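You operate a simulated robot arm through the tools that you are given. There is no shell and no other tool. Be economical: measure what you need, move in short steps, check, and stop when the job is done.

You are at the controls of a simulated two-armed robot. One attempt, no reset.

Task
Put two of the beakers from the console end of the board table on the brown panel there. Put one of the oak blocks from the console end of the board table on the top of the green cabinet. Pick up the narrow roller with one hand, pass it to the other hand and put it on the back half of the board table. Put the 26 hinge from the back half of the board table on the black tile and the 35 hinge on the console end of the board table. The order is free. Set down upright: beaker, narrow roller.

The check looks at the end state, three seconds after you hand in, the way a careful person would. Anything else that was tipped, shoved, dropped, spilled or broken makes it a failure.

Robot
Two 7-joint arms with two-finger grippers on one trunk, on a base that drives. Base frame: it is fixed to the floor where the robot stands at the start and does not move with it; the origin is under the middle of the robot, x ahead of it, y to its left, z up. Units: mm, degrees, N and s.
The left shoulder is at the start at [60, 179, 1145], the right one opposite. With the tool pointing down near the work surface each hand reaches from about 280 to 680 mm from the robot's upright axis, wherever it stands, measured 20 degrees to its own side. Places, roughly: back half of the board table [1100, -200, 900]; beaker [500, 250, 1000]; black tile (8x8x2 cm) [1100, 700, 900]; brown panel [500, 500, 1000]; console end of the board table [600, 300, 900]; hinge [1250, 250, 1000]; narrow roller (6x6x10 cm) [500, 400, 1000]; oak block (10x6x4 cm) [600, 300, 900]; top of the green cabinet [-4100, -300, 800]. Payload 1.96 kg a hand.
The TCP of each hand is the grasp point between the finger pads, 20 mm short of the fingertips. In the tool frame z runs along the fingers and y along their closing line. Largest opening 72 mm; the body of the gripper starts 38 mm behind the TCP.
Orientation is that of the tool frame in the base frame, as a unit quaternion [w, x, y, z]. With the fingers straight down and closing along the base's y, the tool's x points along the base's -x, its y along +y and its z along -z.

Tools
- The arms move only by the tool arm_command. It takes "left_moves", "right_moves" or both (then of equal length, played together; a hand with none holds still); each is a list of rows, each a list of 7 numbers: the shift along the tool's x, y, z in units of 25 mm (1.0 is 25 mm), then the turn, a rotation vector about the tool's x, y, z in units of 4 degrees (1.0 is 4 degrees), then the gripper command, from -1 (fully open) to 1 (shut), values between in proportion. In form: [[x, y, z, ax, ay, az, grip], ...]. A call has 1 to 10 rows; each row shifts and turns the commanded pose from where the row before left it, along the tool's axes as they then stand. A call with a number of a shift or a turn outside -1 to 1 is refused whole. Each row takes 0.2 s and may step no farther than 50 mm and 8.6 degrees from the row before; otherwise, or with a gripper value out of range, the whole call is refused. A pose out of reach is approached as far as the arm can. The call stops where the force on the tool passes 40 N (or 10 N more than at its start, if that is more) or the arm is blocked; 0.2 s more then pass. Each finger travels about 153 mm/s and halts on what it meets, pressing with about 35 N; the grip force reading is that of the motor and also rises with nothing between the fingers. The clock runs only during rows and for 0.2 s after the last one: add rows that do not move to give the fingers time. The reply holds the time, the measured pose of the TCP, the force on the tool along the base axes, the opening and the grip force, in the units named above and with some noise, with the torque about the TCP (base axes, N m) and any sound that the robot's microphone picked up.
- Cameras (640 x 400 px; columns grow to the right, rows downward): "scene" is now at [13.2, 9.8, 1686]; the picture's right is [0.12, -0.99, 0.00], its down [-0.82, -0.10, -0.56] and it looks along [0.56, 0.07, -0.83] (base axes); focal length 291 px, centre (320, 200). "left" rides on the left gripper at [71, -19, -82] in its tool frame; the picture's right is [0.26, 0.97, 0.00], its down [-0.67, 0.18, -0.72] and it looks along [-0.69, 0.19, 0.70] (tool axes); focal length 280 px, centre (320, 200). "right" rides on the right gripper at [71, 19, -82] in its tool frame; the picture's right is [-0.26, 0.97, 0.00], its down [-0.67, -0.18, -0.72] and it looks along [-0.69, -0.19, 0.70] (tool axes); focal length 280 px, centre (320, 200). There is no depth. A picture from a camera that has moved, and an enlarged one, comes with that camera's place and axes in the base frame and with its lens.
- snapshot(camera): a new picture of that camera. No time passes.
- move_column(by): slides the trunk up (or, below 0, down) by that many mm; the arms and the scene camera ride with it, the base frame stays. It gives what a move gives, with no picture.
- base_move(legs): drives the robot by 1 to 6 legs, each [ahead, left, turn to the left] in mm, mm and degrees, along the robot's own axes; the way and the turn of a leg run together, so that a leg with both is an arc; at most 1500 mm and 180 degrees a leg. The arms and the cameras ride along, it lands a little off, and it stops where it bumps. It gives what a move gives.
- aim_head(pan, tilt): turns the head with the scene camera to pan (to the left, within 86 degrees either way) and tilt (down, from -29 to 69), counted from straight ahead of the robot. It gives what a move gives.
- enlarge(camera, box): a new picture of the part [left, top, right, bottom] of that camera's present view, enlarged. No time passes.
- finish_job(): hands the job in; it is judged then, once.

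Work in short steps. Places have to be worked out from the pictures, the camera data and where the tool is seen: move nearer, look again, correct. Check each grasp and each placing, and mend what went wrong. You have 196 turns and 192 pictures in all, those below and enlarged ones among them. Open the grippers and draw the arms clear of the work before you hand the job in, unless the task says otherwise.

The tools are called after "Emit:" as name(argument=value, ...) on one line, values as JSON. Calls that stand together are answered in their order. arm_command: Moves the arms, as the interface text tells. Its arguments: {"type":"object","properties":{"left_moves":{"type":"array","items":{"type":"array","items":{"type":"number"}}},"right_moves":{"type":"array","items":{"type":"array","items":{"type":"number"}}}},"required":[]} The other tools are called the same way: move_column (by) slides the trunk up or down; base_move (legs) drives the base; aim_head (pan, tilt) turns the head that bears the scene camera; snapshot (camera) takes a picture; enlarge (camera, box) takes an enlarged picture of a part of a camera's view; finish_job () hands the job in.

At the start:

```text
clock: 0.0
left_eef_pos: [360.9, 331.8, 1167.6]
left_ee_rot: [0.0, 0.0, 1.0, -0.001]
left_ft_force: [0.0, 0.4, -0.4]
left_moment: [-0.02, -0.01, 0.01]
left_gripper_width: 72.2
left_finger_force: 0.1
right_eef_pos: [331.4, -71.5, 1149.3]
right_ee_rot: [0.0, 0.0, 1.0, 0.0]
right_ft_force: [0.1, 0.1, -0.1]
right_moment: [0.02, -0.03, 0.03]
right_gripper_width: 72.3
right_finger_force: 0.1
trunk travel left (down, up): [-790.0, 200.0]
robot x, y, heading: [2.6, 1.0, -0.0]
head pan, tilt: [7.0, 55.6]
```

scene: 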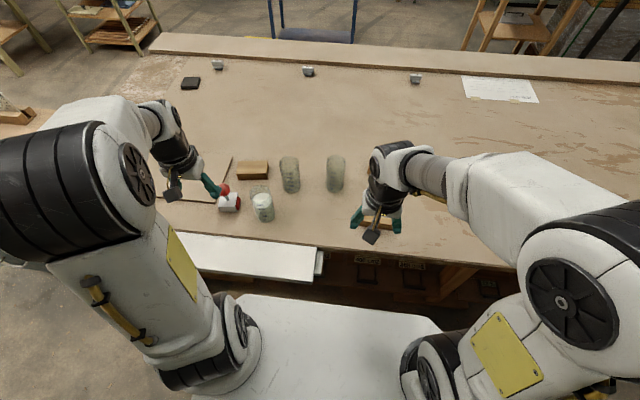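
right: 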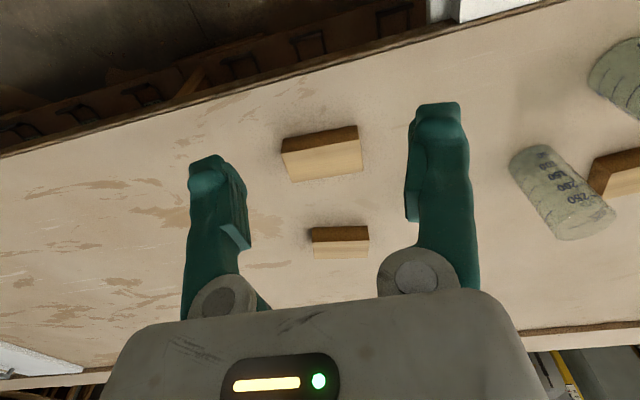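
left: 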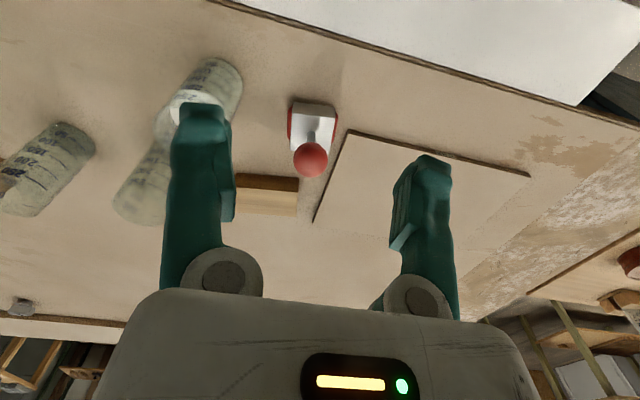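

I start by enlarging the scene view to identify the items and labels.

Emit:
enlarge(camera="scene", box=[140, 130, 420, 270])

Emit:
enlarge(camera="scene", box=[160, 40, 440, 110])

```text
2.29 times, centred on (280, 200) of scene
camera zoom: at [13.2, 9.8, 1686.0], right [0.12, -0.99, 0.0], down [-0.82, -0.1, -0.56], along [0.56, 0.07, -0.83], focal length 665 px, centre (411, 200)
```

zoom: 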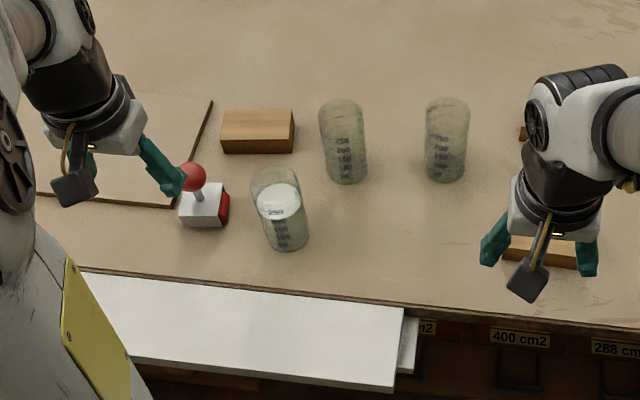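

```text
2.29 times, centred on (300, 75) of scene
camera zoom: at [13.2, 9.8, 1686.0], right [0.12, -0.99, 0.0], down [-0.82, -0.1, -0.56], along [0.56, 0.07, -0.83], focal length 665 px, centre (366, 486)
```

zoom: 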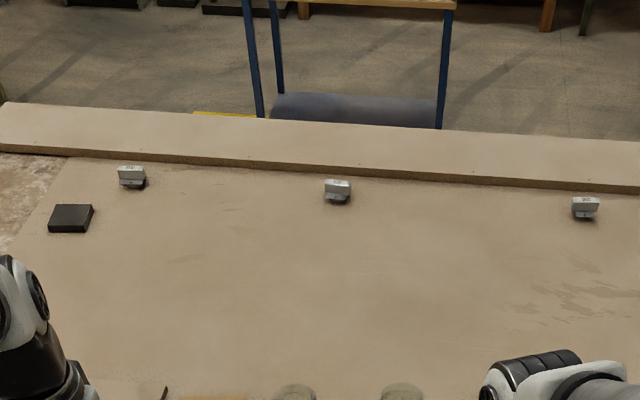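

The joystick-like item with a red ball may be the "narrow roller". I look closer from the left camera and look round the table with the head.

Emit:
enlarge(camera="left", box=[240, 60, 400, 220])

Emit:
aim_head(pan=50, tilt=45)

Emit:
snapshot(camera="scene")

Emit:
aim_head(pan=-40, tilt=45)

Emit:
snapshot(camera="scene")

```text
2.50 times, centred on (320, 140) of left
camera zoom: at [289.8, 312.3, 1248.1], right [-0.26, 0.97, 0.0], down [0.67, 0.18, 0.72], along [0.69, 0.19, -0.7], focal length 701 px, centre (320, 350)
```

zoom: 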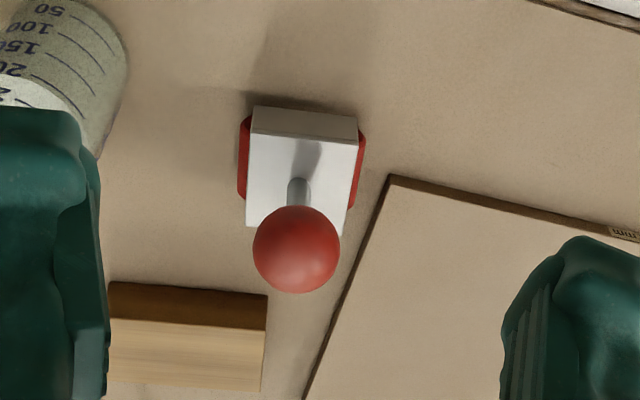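

```text
clock: 1.1
left_eef_pos: [361.2, 331.6, 1165.9]
left_ee_rot: [0.0, 0.0, 1.0, 0.0]
left_ft_force: [0.0, -0.3, 0.1]
left_moment: [0.0, 0.02, -0.01]
left_gripper_width: 72.1
left_finger_force: 0.0
right_eef_pos: [331.8, -71.3, 1148.4]
right_ee_rot: [0.0, 0.0, 1.0, 0.001]
right_ft_force: [0.7, -0.2, 0.3]
right_moment: [0.03, 0.0, 0.01]
right_gripper_width: 72.0
right_finger_force: 0.1
trunk travel left (down, up): [-790.0, 200.0]
robot x, y, heading: [1.6, 1.2, 0.0]
head pan, tilt: [50.0, 45.0]
```

```text
185 pictures are left
camera scene: at [-5.3, 63.3, 1700.2], right [0.77, -0.64, 0.0], down [-0.46, -0.54, -0.71], along [0.45, 0.54, -0.71], focal length 291 px, centre (320, 200)
```

scene: 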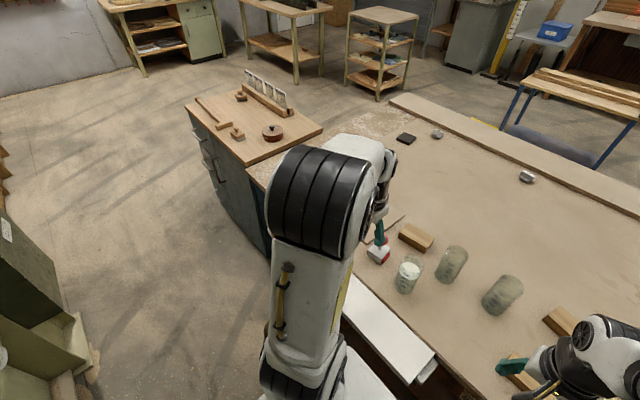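

```text
clock: 2.8
left_eef_pos: [361.3, 332.2, 1166.6]
left_ee_rot: [0.0, 0.0, 1.0, -0.001]
left_ft_force: [0.1, 0.2, -0.1]
left_moment: [-0.01, 0.01, 0.0]
left_gripper_width: 72.1
left_finger_force: 0.2
right_eef_pos: [331.3, -70.9, 1147.6]
right_ee_rot: [0.0, 0.0, 1.0, 0.001]
right_ft_force: [-0.2, -0.4, -0.7]
right_moment: [0.0, 0.03, 0.03]
right_gripper_width: 72.1
right_finger_force: 0.1
trunk travel left (down, up): [-790.0, 200.0]
robot x, y, heading: [3.7, 0.7, -0.0]
head pan, tilt: [-40.0, 45.0]
```

```text
184 pictures are left
camera scene: at [4.7, -51.1, 1700.2], right [-0.64, -0.77, 0.0], down [-0.54, 0.45, -0.71], along [0.54, -0.45, -0.71], focal length 291 px, centre (320, 200)
```

scene: 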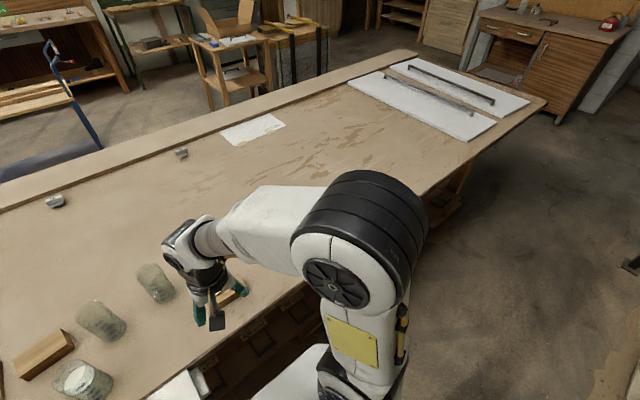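

The red-knobbed item is at about (490,358), its ball centre near z=984: it matches the 6x6x10 narrow roller. Table top is z≈900; panel about x 488–691, y 406–606. I drive left 200 mm to bring the panel within reach of the left hand.

Emit:
base_move(legs=[[0, 200, 0]])

Emit:
aim_head(pan=0, tilt=52)

Emit:
snapshot(camera="scene")

Emit:
snapshot(camera="right")

Emit:
snapshot(camera="left")

```text
clock: 4.3
left_eef_pos: [359.6, 527.2, 1166.8]
left_ee_rot: [-0.001, -0.001, 1.0, 0.0]
left_ft_force: [0.1, 0.0, -0.4]
left_moment: [0.01, -0.01, -0.01]
left_gripper_width: 71.9
left_finger_force: 0.1
right_eef_pos: [332.5, 123.7, 1149.1]
right_ee_rot: [0.0, -0.001, 1.0, 0.0]
right_ft_force: [-0.5, -0.2, -0.1]
right_moment: [-0.02, 0.0, -0.02]
right_gripper_width: 71.8
right_finger_force: 0.0
trunk travel left (down, up): [-790.0, 200.0]
robot x, y, heading: [-1.0, 195.1, 0.2]
head pan, tilt: [-40.0, 45.0]
```

```text
clock: 5.4
left_eef_pos: [360.2, 526.7, 1166.0]
left_ee_rot: [0.0, 0.0, 1.0, 0.0]
left_ft_force: [0.4, 0.2, 0.3]
left_moment: [0.03, 0.0, 0.0]
left_gripper_width: 72.1
left_finger_force: 0.1
right_eef_pos: [331.6, 124.3, 1149.4]
right_ee_rot: [0.0, -0.001, 1.0, 0.0]
right_ft_force: [-0.1, -0.8, -0.8]
right_moment: [-0.01, 0.03, 0.02]
right_gripper_width: 71.8
right_finger_force: 0.0
trunk travel left (down, up): [-790.0, 200.0]
robot x, y, heading: [-0.4, 191.5, 0.3]
head pan, tilt: [0.0, 52.0]
```

```text
183 pictures are left
camera scene: at [17.3, 196.6, 1690.7], right [0.0, -1.0, 0.0], down [-0.79, 0.0, -0.62], along [0.62, 0.0, -0.79], focal length 291 px, centre (320, 200)
```

scene: 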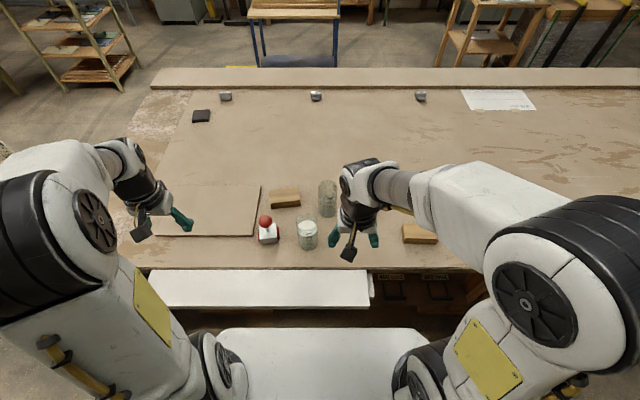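

```text
182 pictures are left
camera right: at [260.0, 143.6, 1231.3], right [0.26, 0.97, 0.0], down [0.67, -0.18, 0.72], along [0.69, -0.19, -0.7], focal length 280 px, centre (320, 200)
```

right: 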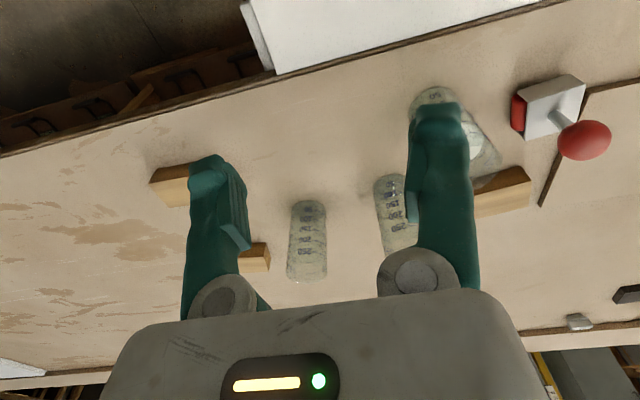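

```text
181 pictures are left
camera left: at [289.1, 508.5, 1248.3], right [-0.26, 0.96, 0.0], down [0.67, 0.18, 0.72], along [0.69, 0.19, -0.7], focal length 280 px, centre (320, 200)
```

left: 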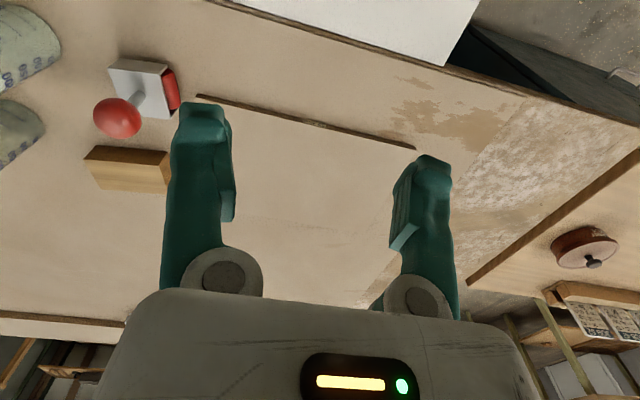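

I enlarge the scene region of the items to measure them precisely.

Emit:
enlarge(camera="scene", box=[230, 160, 410, 270])

Emit:
enlarge(camera="right", box=[250, 60, 450, 300])

```text
3.56 times, centred on (320, 215) of scene
camera zoom: at [17.3, 196.6, 1690.7], right [0.0, -1.0, 0.0], down [-0.79, 0.0, -0.62], along [0.62, 0.0, -0.79], focal length 1035 px, centre (320, 147)
```

zoom: 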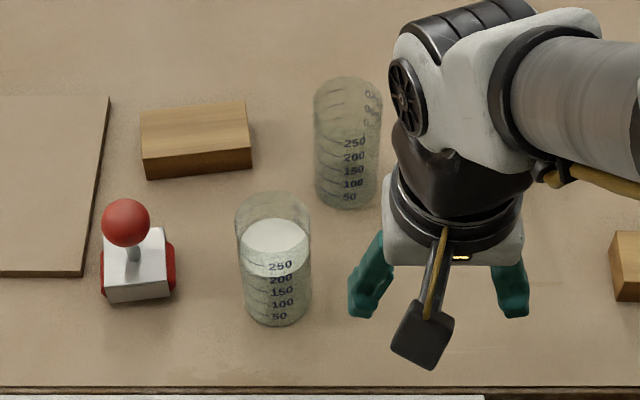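

```text
1.67 times, centred on (350, 180) of right
camera zoom: at [260.0, 143.6, 1231.3], right [0.26, 0.97, 0.0], down [0.67, -0.18, 0.72], along [0.69, -0.19, -0.7], focal length 467 px, centre (270, 233)
```

zoom: 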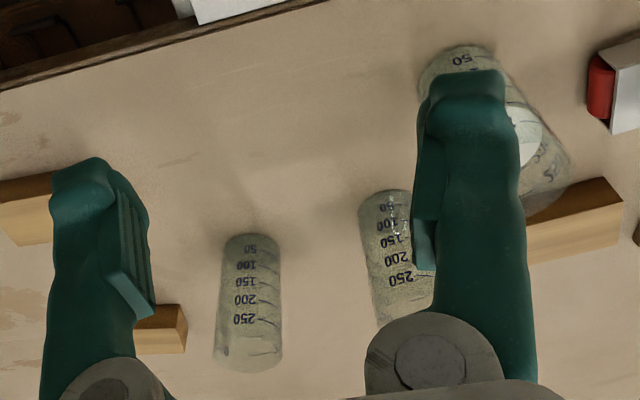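

Beaker 1 ≈ (591,173), beaker 2 ≈ (611,24), about 60 mm wide, 115 tall. I bring the right hand near beaker 2 first, staying above it.

Emit:
arm_command(right_moves=[[-1, -0.4, 0.25, 0, 0, 0, -1], [-1, -0.4, 0.25, 0, 0, 0, -1], [-1, -0.4, 0.25, 0, 0, 0, -1], [-1, -0.4, 0.25, 0, 0, 0, -1], [-1, -0.4, 0.25, 0, 0, 0, -1], [-1, -0.4, 0.25, 0, 0, 0, -1], [-1, -0.4, 0.25, 0, 0, 0, -1], [-1, -0.4, 0.25, 0, 0, 0, -1], [-1, -0.4, 0.25, 0, 0, 0, -1], [-1, -0.4, 0.25, 0, 0, 0, -1]])

Emit:
snapshot(camera="right")

Emit:
snapshot(camera="scene")

```text
clock: 7.6
left_eef_pos: [360.5, 528.3, 1165.8]
left_ee_rot: [0.0, -0.001, 1.0, 0.0]
left_ft_force: [0.0, 0.4, -0.7]
left_moment: [0.01, -0.02, -0.05]
left_gripper_width: 71.9
left_finger_force: 0.1
right_eef_pos: [525.4, 48.2, 1099.9]
right_ee_rot: [0.0, -0.001, 1.0, 0.0]
right_ft_force: [0.3, 0.0, 0.7]
right_moment: [-0.01, -0.01, 0.01]
right_gripper_width: 72.2
right_finger_force: 0.1
right hand out of reach, approached as far as the arm can: row 8, 9, 10
trunk travel left (down, up): [-790.0, 200.0]
robot x, y, heading: [3.7, 195.1, 0.3]
head pan, tilt: [0.0, 52.0]
```

```text
178 pictures are left
camera right: at [453.4, 66.9, 1183.7], right [0.26, 0.97, 0.0], down [0.67, -0.18, 0.72], along [0.69, -0.19, -0.7], focal length 280 px, centre (320, 200)
```

right: 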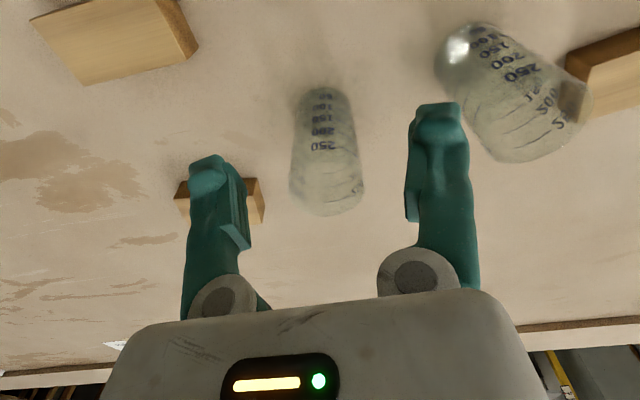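

```text
177 pictures are left
camera scene: at [17.9, 196.9, 1690.6], right [0.0, -1.0, 0.0], down [-0.79, 0.0, -0.62], along [0.62, 0.0, -0.79], focal length 291 px, centre (320, 200)
```

scene: 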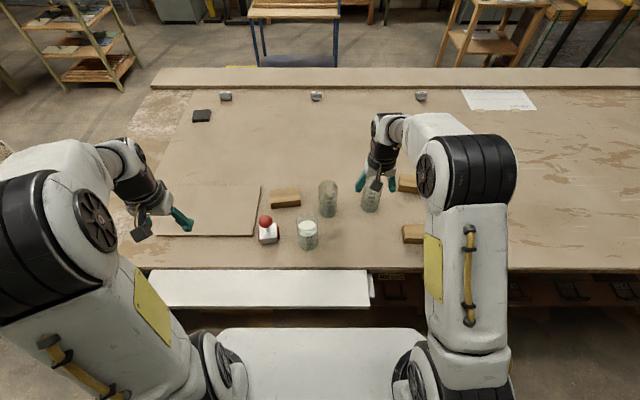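

At this height the reach is short; raising the trunk brings the shoulder to a better height for vertical grasps. I raise it 120 mm.

Emit:
move_column(by=120)

Emit:
arm_command(right_moves=[[0, 0, 1, 0, 0, 0, -1], [0, 0, 1, 0, 0, 0, -1], [0, 0, 1, 0, 0, 0, -1], [0, 0, 1, 0, 0, 0, -1]])

```text
clock: 9.1
left_eef_pos: [359.9, 526.7, 1286.8]
left_ee_rot: [0.0, -0.001, 1.0, 0.0]
left_ft_force: [-0.2, -0.6, 0.3]
left_moment: [0.0, 0.06, 0.02]
left_gripper_width: 72.1
left_finger_force: 0.1
right_eef_pos: [523.7, 47.6, 1221.3]
right_ee_rot: [0.001, -0.001, 1.0, 0.0]
right_ft_force: [0.4, -0.4, 0.9]
right_moment: [0.01, 0.0, 0.05]
right_gripper_width: 72.0
right_finger_force: 0.1
trunk travel left (down, up): [-910.0, 80.0]
robot x, y, heading: [-0.1, 195.2, 0.3]
head pan, tilt: [0.0, 52.0]
```

```text
clock: 10.1
left_eef_pos: [360.9, 526.8, 1286.7]
left_ee_rot: [0.0, -0.001, 1.0, 0.0]
left_ft_force: [1.0, -0.5, 0.3]
left_moment: [0.01, 0.04, -0.02]
left_gripper_width: 71.8
left_finger_force: 0.0
right_eef_pos: [523.4, 46.8, 1120.0]
right_ee_rot: [0.0, -0.001, 1.0, 0.0]
right_ft_force: [0.3, -0.2, -0.7]
right_moment: [-0.01, 0.0, 0.02]
right_gripper_width: 72.2
right_finger_force: 0.1
trunk travel left (down, up): [-910.0, 80.0]
robot x, y, heading: [-0.4, 195.0, 0.2]
head pan, tilt: [0.0, 52.0]
```

Next I move over beaker 2 at about (611,24), down to z≈1060.

Emit:
arm_command(right_moves=[[-0.9, -0.23, 0.6, 0, 0, 0, -1], [-0.9, -0.23, 0.6, 0, 0, 0, -1], [-0.9, -0.23, 0.6, 0, 0, 0, -1], [-0.8, -0.23, 0.4, 0, 0, 0, -1]])

Emit:
snapshot(camera="right")

Emit:
enlarge(camera="scene", box=[290, 140, 450, 260])

```text
clock: 11.1
left_eef_pos: [361.7, 527.9, 1285.4]
left_ee_rot: [-0.001, -0.001, 1.0, -0.001]
left_ft_force: [-0.5, 0.2, 0.1]
left_moment: [0.02, -0.02, -0.01]
left_gripper_width: 71.8
left_finger_force: 0.0
right_eef_pos: [602.7, 26.8, 1070.8]
right_ee_rot: [0.0, -0.001, 1.0, 0.0]
right_ft_force: [-0.3, -0.3, 0.1]
right_moment: [0.0, 0.0, 0.0]
right_gripper_width: 72.3
right_finger_force: 0.1
right hand out of reach, approached as far as the arm can: row 4
trunk travel left (down, up): [-910.0, 80.0]
robot x, y, heading: [-1.3, 200.5, 0.1]
head pan, tilt: [0.0, 52.0]
```

```text
176 pictures are left
camera right: at [530.9, 46.1, 1152.9], right [0.26, 0.97, 0.0], down [0.67, -0.18, 0.72], along [0.69, -0.19, -0.7], focal length 280 px, centre (320, 200)
```

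right: 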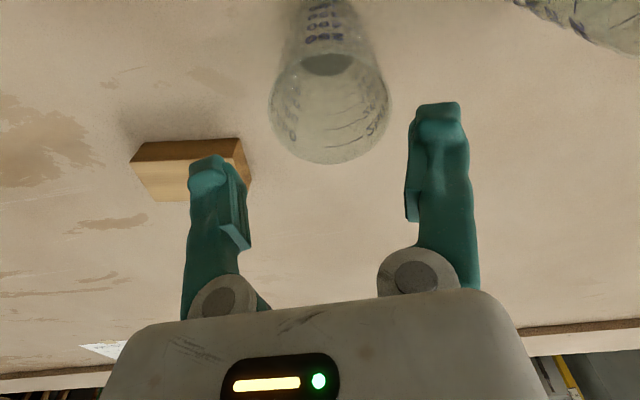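

```text
3.33 times, centred on (370, 200) of scene
camera zoom: at [18.0, 197.0, 1810.7], right [0.0, -1.0, 0.0], down [-0.79, 0.0, -0.62], along [0.62, 0.0, -0.79], focal length 970 px, centre (153, 200)
```

zoom: 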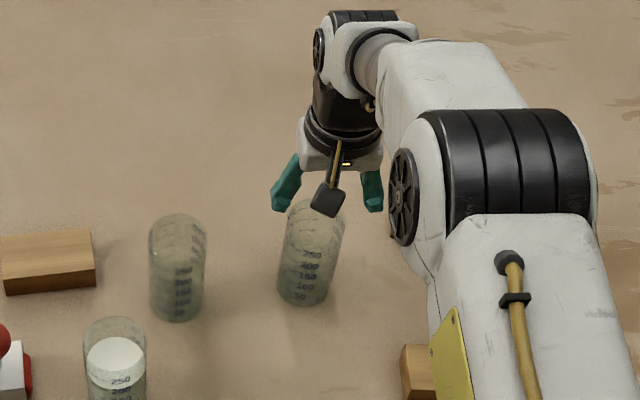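

Beaker 2's rim centre is at about (606,30). I shift slightly and descend to z≈987.

Emit:
arm_command(right_moves=[[-0.05, 0.12, 0.8, 0, 0, 0, -1], [0, 0, 0.9, 0, 0, 0, -1], [0, 0, 0.9, 0, 0, 0, -1]])

Emit:
snapshot(camera="right")

```text
clock: 11.9
left_eef_pos: [355.5, 528.8, 1288.1]
left_ee_rot: [0.001, 0.0, 1.0, 0.0]
left_ft_force: [0.8, -0.3, -0.6]
left_moment: [0.0, -0.05, 0.03]
left_gripper_width: 72.1
left_finger_force: 0.1
right_eef_pos: [602.8, 31.7, 1012.0]
right_ee_rot: [0.005, -0.001, 1.0, -0.001]
right_ft_force: [5.3, -3.4, 22.2]
right_moment: [0.02, 0.01, -0.03]
right_gripper_width: 72.1
right_finger_force: 0.6
trunk travel left (down, up): [-910.0, 80.0]
robot x, y, heading: [-2.3, 197.0, 0.2]
head pan, tilt: [0.0, 52.0]
```

```text
174 pictures are left
camera right: at [529.9, 50.3, 1093.7], right [0.26, 0.97, 0.0], down [0.67, -0.18, 0.72], along [0.7, -0.19, -0.69], focal length 280 px, centre (320, 200)
```

right: 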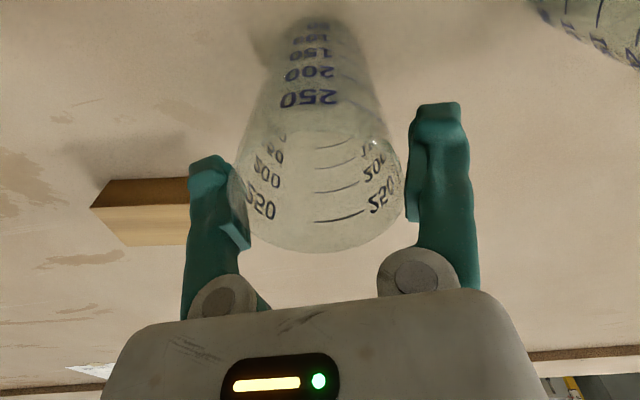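

There is 22 N upwards: the −y finger rests on the rim. I back up and look again before shifting toward −y.

Emit:
arm_command(right_moves=[[0, 0, -1, 0, 0, 0, -1], [0, 0, -0.8, 0, 0, 0, -1]])

Emit:
enlarge(camera="right", box=[160, 20, 480, 220])

```text
clock: 12.5
left_eef_pos: [357.2, 528.4, 1285.7]
left_ee_rot: [0.001, 0.0, 1.0, 0.0]
left_ft_force: [-0.5, -0.6, 0.4]
left_moment: [0.01, -0.03, -0.02]
left_gripper_width: 72.2
left_finger_force: 0.1
right_eef_pos: [601.3, 31.6, 1052.7]
right_ee_rot: [0.001, -0.001, 1.0, 0.0]
right_ft_force: [0.3, -0.2, -0.1]
right_moment: [-0.02, 0.01, 0.04]
right_gripper_width: 72.0
right_finger_force: 0.2
trunk travel left (down, up): [-910.0, 80.0]
robot x, y, heading: [-1.7, 196.2, -0.1]
head pan, tilt: [0.0, 52.0]
```

```text
2.00 times, centred on (320, 120) of right
camera zoom: at [529.6, 50.6, 1135.1], right [0.26, 0.97, 0.0], down [0.67, -0.18, 0.72], along [0.69, -0.19, -0.7], focal length 561 px, centre (320, 360)
```

zoom: 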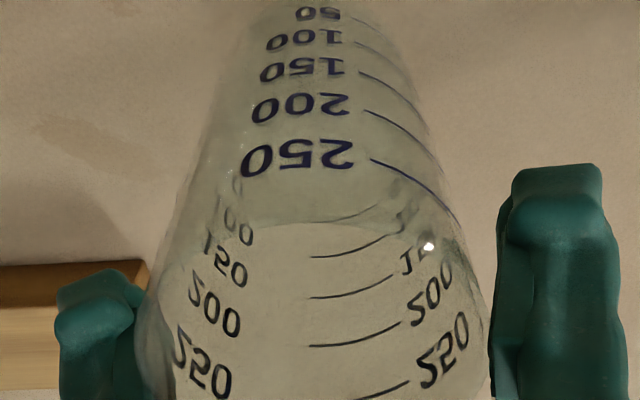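

The beaker seems possibly wedged between the fingers; I check with full pictures.

Emit:
snapshot(camera="right")

Emit:
enlarge(camera="scene", box=[290, 140, 450, 260])

```text
172 pictures are left
camera right: at [529.6, 50.6, 1135.1], right [0.26, 0.97, 0.0], down [0.67, -0.18, 0.72], along [0.69, -0.19, -0.7], focal length 280 px, centre (320, 200)
```

right: 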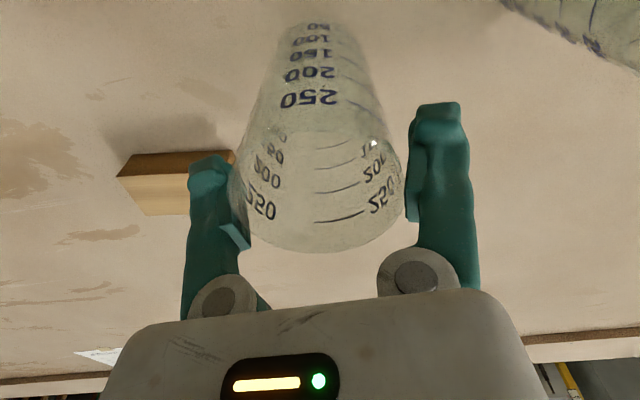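

```text
3.33 times, centred on (370, 200) of scene
camera zoom: at [14.3, 197.8, 1810.6], right [0.0, -1.0, 0.0], down [-0.79, 0.0, -0.62], along [0.62, 0.0, -0.79], focal length 970 px, centre (153, 200)
```

zoom: 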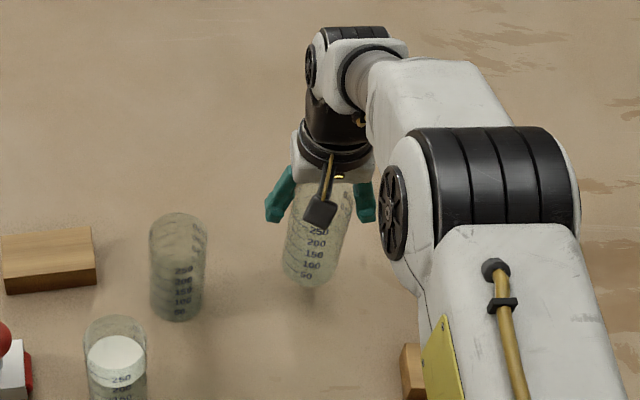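

The beaker is wedged lightly in the open fingers and lifted a few cm, upright. I close the gripper to secure it and read the width.

Emit:
arm_command(right_moves=[[0, 0, 0, 0, 0, 0, 1], [0, 0, 0, 0, 0, 0, 1], [0, 0, 0, 0, 0, 0, 1]])

Emit:
snapshot(camera="right")

```text
clock: 13.3
left_eef_pos: [360.6, 526.5, 1286.6]
left_ee_rot: [0.0, -0.001, 1.0, 0.0]
left_ft_force: [0.2, 0.4, -0.7]
left_moment: [0.04, -0.01, 0.01]
left_gripper_width: 72.2
left_finger_force: 0.1
right_eef_pos: [603.8, 30.3, 1051.1]
right_ee_rot: [0.0, -0.001, 1.0, 0.0]
right_ft_force: [-0.1, -0.1, -0.3]
right_moment: [-0.01, 0.0, 0.02]
right_gripper_width: 70.4
right_finger_force: 34.6
trunk travel left (down, up): [-910.0, 80.0]
robot x, y, heading: [1.8, 196.2, 0.4]
head pan, tilt: [0.0, 52.0]
```

```text
170 pictures are left
camera right: at [532.1, 50.0, 1134.2], right [0.26, 0.97, 0.0], down [0.67, -0.18, 0.72], along [0.69, -0.19, -0.7], focal length 280 px, centre (320, 200)
```

right: 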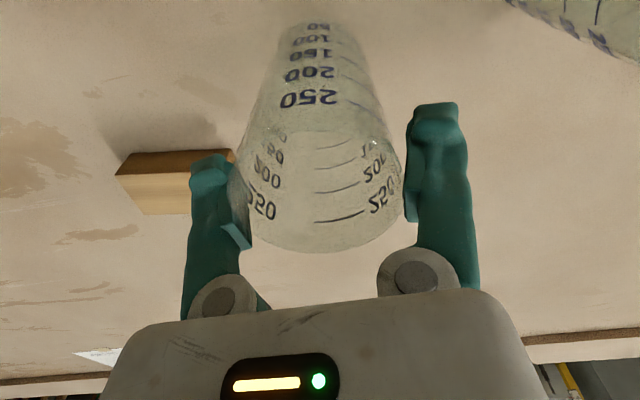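

The beaker is 70.4 mm wide at the grip and held. I lift it and move it aside to the right.

Emit:
arm_command(right_moves=[[0, 0, -0.8, 0, 0, 0, 1], [0.6, -0.5, -0.8, 0, 0, 0, 1], [0.6, -1, -0.5, 0, 0, 0, 1], [0.6, -1, 0, 0, 0, 0, 1], [0.6, -1, 0, 0, 0, 0, 1], [0.6, -1, 0, 0, 0, 0, 1]])

Emit:
arm_command(left_moves=[[-0.8, -1, 0.4, 0, 0, 0, -1], [-0.8, -1, 0.4, 0, 0, 0, -1], [-0.8, -1, 0.4, 0, 0, 0, -1], [-0.8, -1, 0.4, 0, 0, 0, -1], [-0.8, -1, 0.4, 0, 0, 0, -1], [-0.8, -1, 0.4, 0, 0, 0, -1], [-0.8, -1, 0.4, 0, 0, 0, -1], [-0.8, -1, 0.4, 0, 0, 0, -1], [0, -1, 0.8, 0, 0, 0, -1], [0, -1, 0.8, 0, 0, 0, -1]])

Emit:
snapshot(camera="left")

Emit:
snapshot(camera="scene")

```text
clock: 14.7
left_eef_pos: [361.4, 526.8, 1287.8]
left_ee_rot: [0.001, -0.001, 1.0, 0.001]
left_ft_force: [0.3, 0.8, -0.3]
left_moment: [0.01, -0.02, -0.01]
left_gripper_width: 72.2
left_finger_force: 0.0
right_eef_pos: [527.4, -82.2, 1104.6]
right_ee_rot: [0.0, -0.001, 1.0, -0.001]
right_ft_force: [0.1, 0.1, -1.8]
right_moment: [0.02, 0.0, 0.0]
right_gripper_width: 70.4
right_finger_force: 35.2
trunk travel left (down, up): [-910.0, 80.0]
robot x, y, heading: [-4.5, 197.0, 0.5]
head pan, tilt: [0.0, 52.0]
```

```text
clock: 16.9
left_eef_pos: [521.1, 275.3, 1167.0]
left_ee_rot: [0.0, -0.001, 1.0, 0.0]
left_ft_force: [0.7, -0.8, 1.1]
left_moment: [0.01, 0.0, 0.0]
left_gripper_width: 71.9
left_finger_force: 0.0
right_eef_pos: [528.4, -81.4, 1103.4]
right_ee_rot: [0.0, -0.001, 1.0, 0.0]
right_ft_force: [0.6, 0.9, -0.1]
right_moment: [0.0, 0.02, -0.01]
right_gripper_width: 69.7
right_finger_force: 35.0
trunk travel left (down, up): [-910.0, 80.0]
robot x, y, heading: [-0.8, 200.3, -0.0]
head pan, tilt: [0.0, 52.0]
```

```text
169 pictures are left
camera left: at [450.3, 256.3, 1248.8], right [-0.26, 0.96, 0.0], down [0.67, 0.18, 0.72], along [0.69, 0.19, -0.7], focal length 280 px, centre (320, 200)
```

left: 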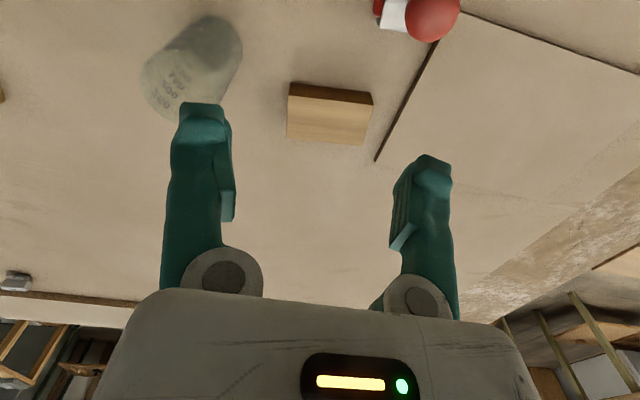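

```text
168 pictures are left
camera scene: at [18.1, 195.8, 1810.7], right [0.0, -1.0, 0.0], down [-0.79, 0.0, -0.62], along [0.62, 0.0, -0.79], focal length 291 px, centre (320, 200)
```

scene: 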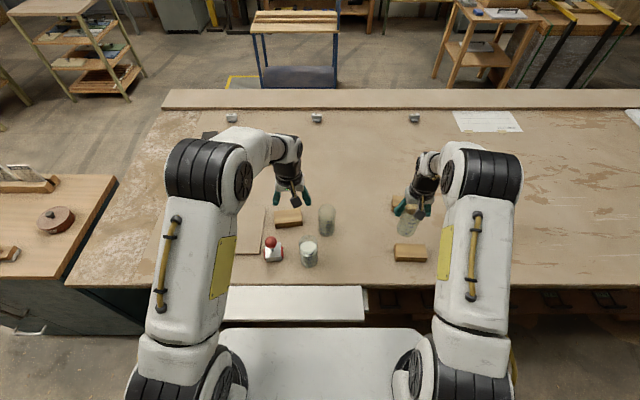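

Now the left hand goes over beaker 1, above rim height, for a careful look.

Emit:
arm_command(left_moves=[[-0.45, -0.68, 0.6, 0, 0, 0, -1], [-0.45, -0.68, 0.6, 0, 0, 0, -1], [-0.45, -0.68, 0.6, 0, 0, 0, -1], [-0.45, -0.68, 0.6, 0, 0, 0, -1], [-0.45, -0.68, 0.6, 0, 0, 0, -1], [-0.3, -0.68, 0.6, 0, 0, 0, -1], [0, 0, 0, 0, 0, 0, -1]])

Emit:
snapshot(camera="left")

Emit:
enlarge(camera="scene", box=[250, 160, 370, 260])

```text
clock: 18.5
left_eef_pos: [570.4, 204.0, 1101.7]
left_ee_rot: [0.0, -0.001, 1.0, 0.0]
left_ft_force: [0.6, 0.7, 0.1]
left_moment: [0.03, 0.01, 0.0]
left_gripper_width: 72.3
left_finger_force: 0.0
left hand out of reach, approached as far as the arm can: row 5, 6
right_eef_pos: [528.5, -82.7, 1103.0]
right_ee_rot: [0.0, -0.001, 1.0, 0.001]
right_ft_force: [1.5, -0.5, -0.8]
right_moment: [0.03, -0.04, 0.01]
right_gripper_width: 69.8
right_finger_force: 34.9
trunk travel left (down, up): [-910.0, 80.0]
robot x, y, heading: [0.6, 197.0, 0.3]
head pan, tilt: [0.0, 52.0]
```

```text
167 pictures are left
camera left: at [498.7, 184.9, 1182.8], right [-0.26, 0.96, 0.0], down [0.67, 0.18, 0.72], along [0.69, 0.19, -0.7], focal length 280 px, centre (320, 200)
```

left: 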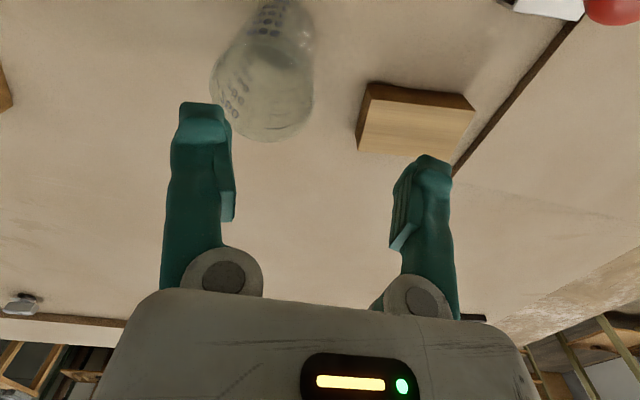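

```text
4.00 times, centred on (310, 210) of scene
camera zoom: at [18.0, 196.6, 1810.6], right [0.0, -1.0, 0.0], down [-0.79, 0.0, -0.62], along [0.62, 0.0, -0.79], focal length 1164 px, centre (360, 160)
```

zoom: 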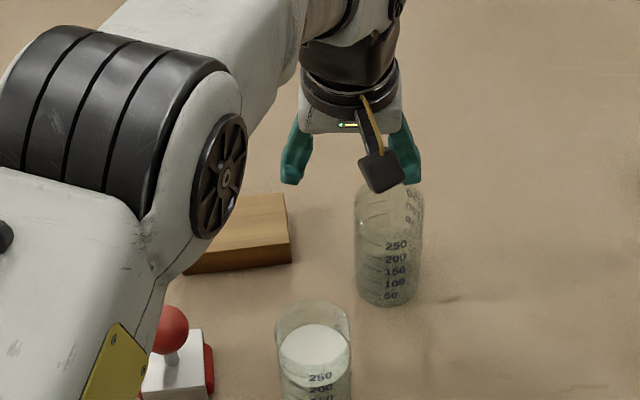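

Beaker 1's rim centre is about (591,172), just out of the left hand's reach. I shift the base 80 mm right.

Emit:
base_move(legs=[[0, -80, 0]])

Emit:
arm_command(left_moves=[[-0.3, 0.8, 0.4, 0, 0, 0, -1], [-0.25, 0.8, 0.4, 0, 0, 0, -1], [-0.25, 0.3, 0.4, 0, 0, 0, -1], [0, 0, 0, 0, 0, 0, -1]])

Emit:
snapshot(camera="left")

```text
clock: 19.6
left_eef_pos: [569.1, 126.8, 1100.9]
left_ee_rot: [0.0, -0.001, 1.0, -0.001]
left_ft_force: [0.0, 0.2, -0.9]
left_moment: [-0.03, -0.03, -0.03]
left_gripper_width: 72.0
left_finger_force: 0.0
right_eef_pos: [527.9, -158.0, 1104.6]
right_ee_rot: [0.001, -0.003, 1.0, -0.001]
right_ft_force: [-1.0, 0.3, -0.2]
right_moment: [-0.02, -0.02, 0.0]
right_gripper_width: 69.6
right_finger_force: 34.8
trunk travel left (down, up): [-910.0, 80.0]
robot x, y, heading: [0.1, 117.2, 0.1]
head pan, tilt: [0.0, 52.0]
```

```text
clock: 20.6
left_eef_pos: [590.3, 173.9, 1071.9]
left_ee_rot: [-0.001, -0.001, 1.0, 0.0]
left_ft_force: [0.2, 0.1, 0.1]
left_moment: [-0.02, 0.02, -0.02]
left_gripper_width: 72.3
left_finger_force: 0.1
right_eef_pos: [528.2, -160.5, 1104.4]
right_ee_rot: [0.0, -0.002, 1.0, 0.0]
right_ft_force: [-0.6, 0.9, -1.2]
right_moment: [0.01, 0.01, 0.01]
right_gripper_width: 69.5
right_finger_force: 35.0
trunk travel left (down, up): [-910.0, 80.0]
robot x, y, heading: [0.2, 113.7, 0.1]
head pan, tilt: [0.0, 52.0]
```

```text
165 pictures are left
camera left: at [519.0, 153.8, 1153.6], right [-0.26, 0.96, 0.0], down [0.67, 0.18, 0.72], along [0.69, 0.19, -0.7], focal length 280 px, centre (320, 200)
```

left: 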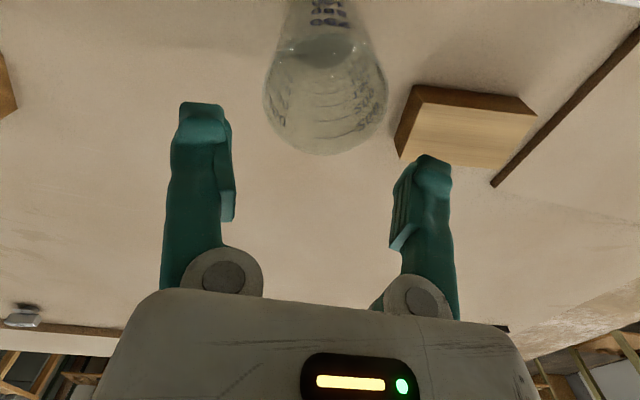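

Rim centre computed as (590,176.5). I shift +2.5 mm in y and descend carefully to z≈1000.

Emit:
arm_command(left_moves=[[0, 0.1, 0.6, 0, 0, 0, -1], [0, 0, 0.6, 0, 0, 0, -1], [0, 0, 0.6, 0, 0, 0, -1], [0, 0, 0.5, 0, 0, 0, -1], [0, 0, 0.3, 0, 0, 0, -1]])

Emit:
snapshot(camera="left")

```text
clock: 21.8
left_eef_pos: [589.9, 173.6, 1009.1]
left_ee_rot: [0.002, -0.001, 1.0, 0.0]
left_ft_force: [2.4, -1.1, 12.2]
left_moment: [0.0, 0.05, 0.02]
left_gripper_width: 71.9
left_finger_force: 0.1
right_eef_pos: [527.1, -161.1, 1105.3]
right_ee_rot: [0.002, -0.001, 1.0, 0.0]
right_ft_force: [-0.4, 0.1, 0.4]
right_moment: [0.02, -0.02, 0.0]
right_gripper_width: 69.1
right_finger_force: 35.1
trunk travel left (down, up): [-910.0, 80.0]
robot x, y, heading: [-1.4, 118.4, 0.1]
head pan, tilt: [0.0, 52.0]
```

```text
164 pictures are left
camera left: at [517.5, 154.7, 1090.7], right [-0.26, 0.96, 0.0], down [0.67, 0.18, 0.72], along [0.69, 0.19, -0.7], focal length 280 px, centre (320, 200)
```

left: 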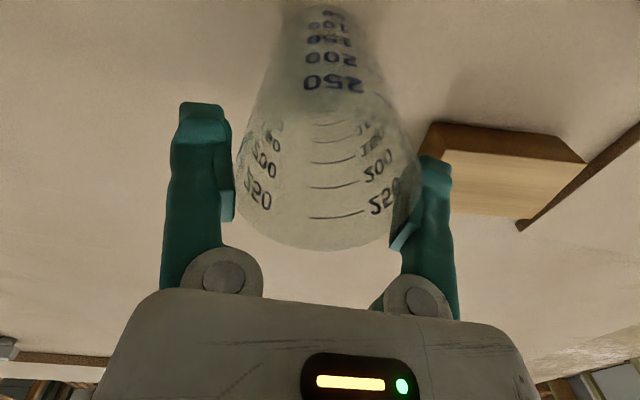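

Fingers straddle the rim with slight contact (12 N), like the other beaker. I close on it.

Emit:
arm_command(left_moves=[[0, 0, 0, 0, 0, 0, 1], [0, 0, 0, 0, 0, 0, 1], [0, 0, 0, 0, 0, 0, 1]])

Emit:
snapshot(camera="left")

```text
clock: 22.6
left_eef_pos: [588.7, 173.2, 1009.3]
left_ee_rot: [0.002, -0.001, 1.0, 0.0]
left_ft_force: [4.5, -0.4, 23.8]
left_moment: [0.22, 0.1, -0.02]
left_gripper_width: 68.5
left_finger_force: 35.2
right_eef_pos: [525.9, -160.8, 1106.0]
right_ee_rot: [0.001, -0.002, 1.0, 0.0]
right_ft_force: [0.2, -0.1, -0.3]
right_moment: [0.02, 0.0, -0.01]
right_gripper_width: 69.3
right_finger_force: 34.9
trunk travel left (down, up): [-910.0, 80.0]
robot x, y, heading: [0.1, 115.8, -0.1]
head pan, tilt: [0.0, 52.0]
```

```text
163 pictures are left
camera left: at [517.3, 155.0, 1090.5], right [-0.26, 0.96, 0.0], down [0.67, 0.18, 0.72], along [0.69, 0.19, -0.7], focal length 280 px, centre (320, 200)
```

left: 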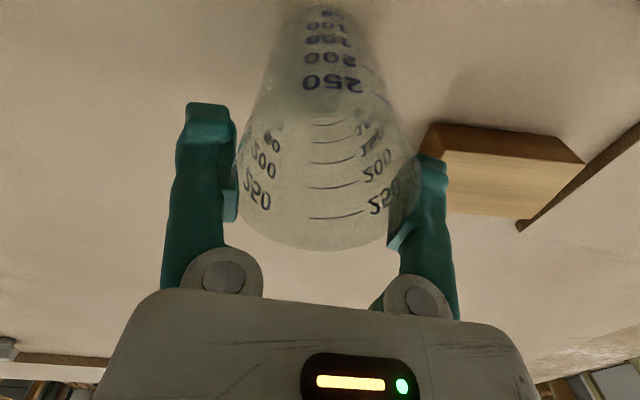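

Gripped at 68.5 mm. I lift it and check.

Emit:
arm_command(left_moves=[[0, 0, -0.5, 0, 0, 0, 1], [0, 0, -0.8, 0, 0, 0, 1], [0, 0, -1, 0, 0, 0, 1], [0, 0, -1, 0, 0, 0, 1], [0, 0, -1, 0, 0, 0, 1], [0, 0, 0, 0, 0, 0, 1]])

Emit:
snapshot(camera="scene")

Emit:
snapshot(camera="left")

```text
clock: 24.0
left_eef_pos: [590.2, 175.7, 1080.9]
left_ee_rot: [0.0, -0.001, 1.0, 0.0]
left_ft_force: [0.1, -0.3, -0.2]
left_moment: [0.04, 0.02, 0.01]
left_gripper_width: 68.2
left_finger_force: 35.0
left hand out of reach, approached as far as the arm can: row 4, 5
right_eef_pos: [527.3, -161.2, 1104.4]
right_ee_rot: [0.0, -0.002, 1.0, 0.0]
right_ft_force: [-1.4, -0.3, -0.6]
right_moment: [0.0, 0.03, 0.04]
right_gripper_width: 68.8
right_finger_force: 34.4
trunk travel left (down, up): [-910.0, 80.0]
robot x, y, heading: [-0.6, 116.6, 0.2]
head pan, tilt: [0.0, 52.0]
```

```text
162 pictures are left
camera scene: at [17.8, 117.4, 1810.7], right [0.0, -1.0, 0.0], down [-0.79, 0.0, -0.62], along [0.62, 0.0, -0.79], focal length 291 px, centre (320, 200)
```

scene: 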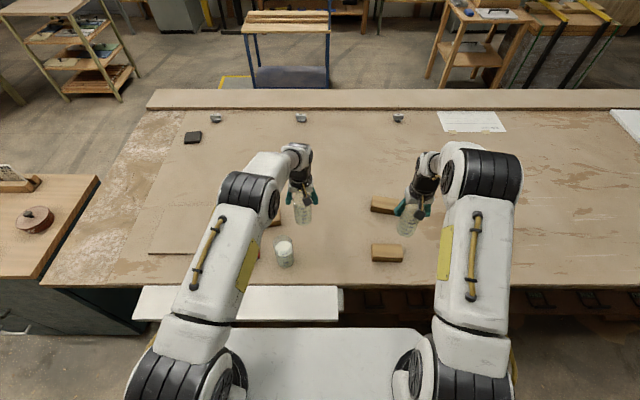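

```text
161 pictures are left
camera left: at [518.5, 156.5, 1163.0], right [-0.26, 0.96, 0.0], down [0.67, 0.18, 0.72], along [0.69, 0.19, -0.7], focal length 280 px, centre (320, 200)
```

left: 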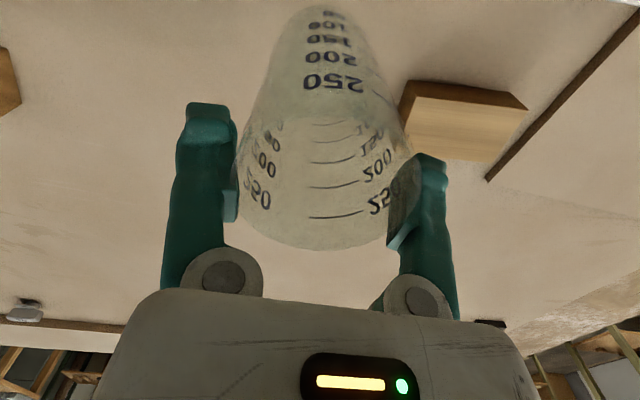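

Both beakers are held. I raise the trunk 75 mm so the beakers clear everything, then drive left 280 mm.

Emit:
move_column(by=75)

Emit:
base_move(legs=[[0, 140, 0]])

Emit:
snapshot(camera="scene")

Emit:
snapshot(camera="right")

```text
clock: 25.1
left_eef_pos: [589.7, 175.7, 1155.5]
left_ee_rot: [0.0, -0.001, 1.0, -0.001]
left_ft_force: [-0.6, 0.8, -0.5]
left_moment: [0.03, 0.01, 0.02]
left_gripper_width: 68.1
left_finger_force: 34.8
right_eef_pos: [528.4, -160.8, 1178.5]
right_ee_rot: [0.001, -0.002, 1.0, 0.0]
right_ft_force: [0.3, 0.3, 0.4]
right_moment: [0.0, 0.0, -0.02]
right_gripper_width: 68.6
right_finger_force: 34.6
trunk travel left (down, up): [-985.0, 5.0]
robot x, y, heading: [0.5, 113.7, -0.1]
head pan, tilt: [0.0, 52.0]
```

```text
clock: 26.4
left_eef_pos: [589.1, 313.6, 1155.8]
left_ee_rot: [0.001, -0.002, 1.0, 0.0]
left_ft_force: [-0.5, -0.2, -0.8]
left_moment: [0.05, 0.01, 0.0]
left_gripper_width: 67.5
left_finger_force: 34.8
right_eef_pos: [528.0, -21.3, 1178.5]
right_ee_rot: [0.0, -0.002, 1.0, 0.001]
right_ft_force: [0.6, -0.3, -0.7]
right_moment: [0.04, -0.03, 0.01]
right_gripper_width: 68.4
right_finger_force: 35.2
trunk travel left (down, up): [-985.0, 5.0]
robot x, y, heading: [-2.7, 256.8, 0.2]
head pan, tilt: [0.0, 52.0]
```

```text
160 pictures are left
camera scene: at [17.5, 254.7, 1885.6], right [0.0, -1.0, 0.0], down [-0.79, 0.0, -0.62], along [0.62, 0.0, -0.79], focal length 291 px, centre (320, 200)
```

scene: 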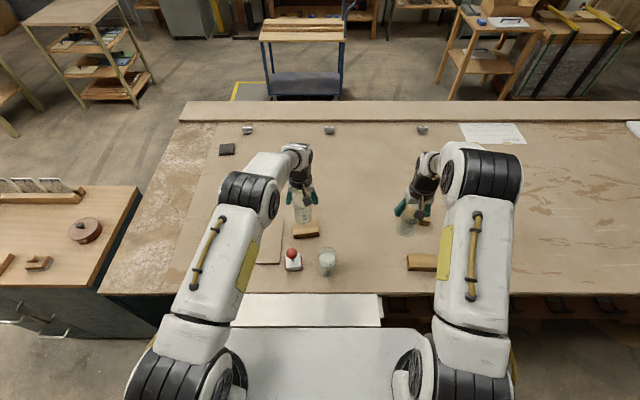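

```text
159 pictures are left
camera right: at [456.3, -3.0, 1260.9], right [0.26, 0.97, 0.0], down [0.67, -0.18, 0.72], along [0.69, -0.18, -0.7], focal length 280 px, centre (320, 200)
```

right: 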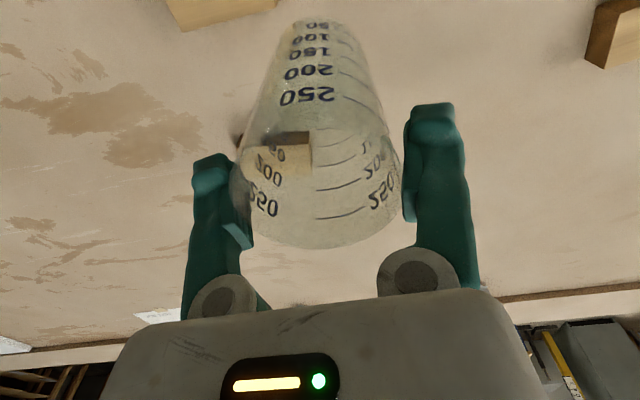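

Good. Drive another 130 mm left.

Emit:
base_move(legs=[[0, 130, 0]])

Emit:
arm_command(left_moves=[[0.05, 1, 0.2, 0, 0, 0, 1], [0.05, 1, 0.2, 0, 0, 0, 1], [0.05, 1, 0.2, 0, 0, 0, 1], [0.05, 1, 0.2, 0, 0, 0, 1], [0.05, 1, 0.2, 0, 0, 0, 1], [0.05, 0.5, 0.2, 0, 0, 0, 1]])

Emit:
snapshot(camera="scene")

```text
clock: 27.7
left_eef_pos: [587.6, 444.4, 1157.6]
left_ee_rot: [0.0, -0.001, 1.0, 0.0]
left_ft_force: [-0.8, -0.2, -2.0]
left_moment: [0.03, -0.01, 0.01]
left_gripper_width: 67.3
left_finger_force: 34.9
right_eef_pos: [528.9, 108.7, 1179.7]
right_ee_rot: [0.001, -0.002, 1.0, 0.0]
right_ft_force: [-0.1, 0.5, -0.4]
right_moment: [0.02, 0.02, -0.01]
right_gripper_width: 68.5
right_finger_force: 35.2
trunk travel left (down, up): [-985.0, 5.0]
robot x, y, heading: [-0.5, 385.7, 0.3]
head pan, tilt: [0.0, 52.0]
```

```text
clock: 29.1
left_eef_pos: [580.8, 584.5, 1127.3]
left_ee_rot: [0.0, -0.001, 1.0, 0.0]
left_ft_force: [-0.5, 0.0, -1.3]
left_moment: [0.02, 0.02, -0.03]
left_gripper_width: 67.0
left_finger_force: 34.7
right_eef_pos: [527.8, 110.8, 1178.7]
right_ee_rot: [0.0, -0.002, 1.0, -0.002]
right_ft_force: [0.2, 0.6, -1.0]
right_moment: [0.0, 0.01, 0.03]
right_gripper_width: 68.2
right_finger_force: 35.2
trunk travel left (down, up): [-985.0, 5.0]
robot x, y, heading: [-2.2, 389.5, 0.1]
head pan, tilt: [0.0, 52.0]
```

```text
158 pictures are left
camera scene: at [17.1, 389.1, 1885.7], right [0.0, -1.0, 0.0], down [-0.79, 0.0, -0.62], along [0.62, 0.0, -0.79], focal length 291 px, centre (320, 200)
```

scene: 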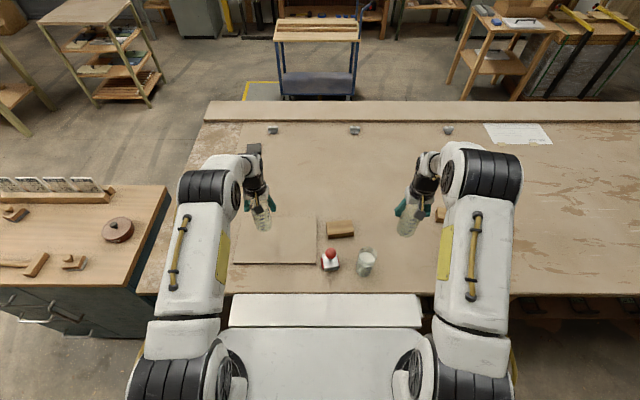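

Left beaker is over the panel at (581,585). I lower toward z≈1022.

Emit:
arm_command(left_moves=[[0, 0, 1, 0, 0, 0, 1], [0, 0, 1, 0, 0, 0, 1], [0, 0, 1, 0, 0, 0, 1], [0, 0, 0.9, 0, 0, 0, 1], [0, 0, 0.2, 0, 0, 0, 1], [0, 0, 0.1, 0, 0, 0, 1]])

Emit:
snapshot(camera="left")

Emit:
enlarge(camera="scene", box=[220, 180, 340, 280])

```text
clock: 30.5
left_eef_pos: [580.5, 584.1, 1023.3]
left_ee_rot: [0.002, -0.002, 1.0, 0.0]
left_ft_force: [1.4, 1.8, 8.2]
left_moment: [-0.08, 0.0, 0.04]
left_gripper_width: 66.9
left_finger_force: 34.6
right_eef_pos: [527.5, 109.1, 1178.4]
right_ee_rot: [0.001, -0.002, 1.0, 0.0]
right_ft_force: [0.5, -0.5, 0.2]
right_moment: [0.0, 0.01, -0.02]
right_gripper_width: 68.0
right_finger_force: 34.7
trunk travel left (down, up): [-985.0, 5.0]
robot x, y, heading: [-0.6, 388.0, 0.2]
head pan, tilt: [0.0, 52.0]
```

```text
157 pictures are left
camera left: at [509.1, 564.4, 1104.5], right [-0.26, 0.96, 0.0], down [0.67, 0.18, 0.72], along [0.69, 0.19, -0.7], focal length 280 px, centre (320, 200)
```

left: 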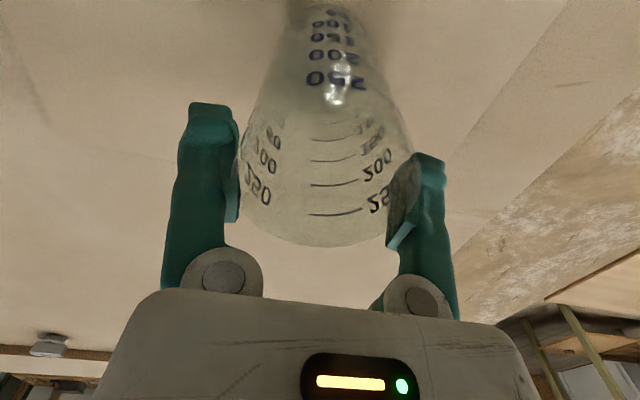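

```text
4.00 times, centred on (280, 230) of scene
camera zoom: at [15.2, 387.5, 1885.8], right [0.0, -1.0, 0.0], down [-0.79, 0.0, -0.62], along [0.62, 0.0, -0.79], focal length 1164 px, centre (480, 80)
```

zoom: 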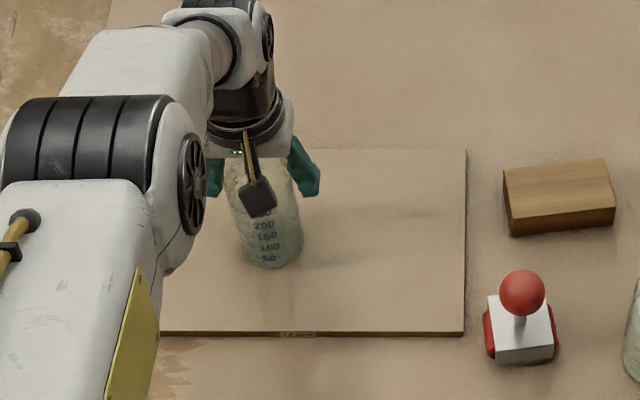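

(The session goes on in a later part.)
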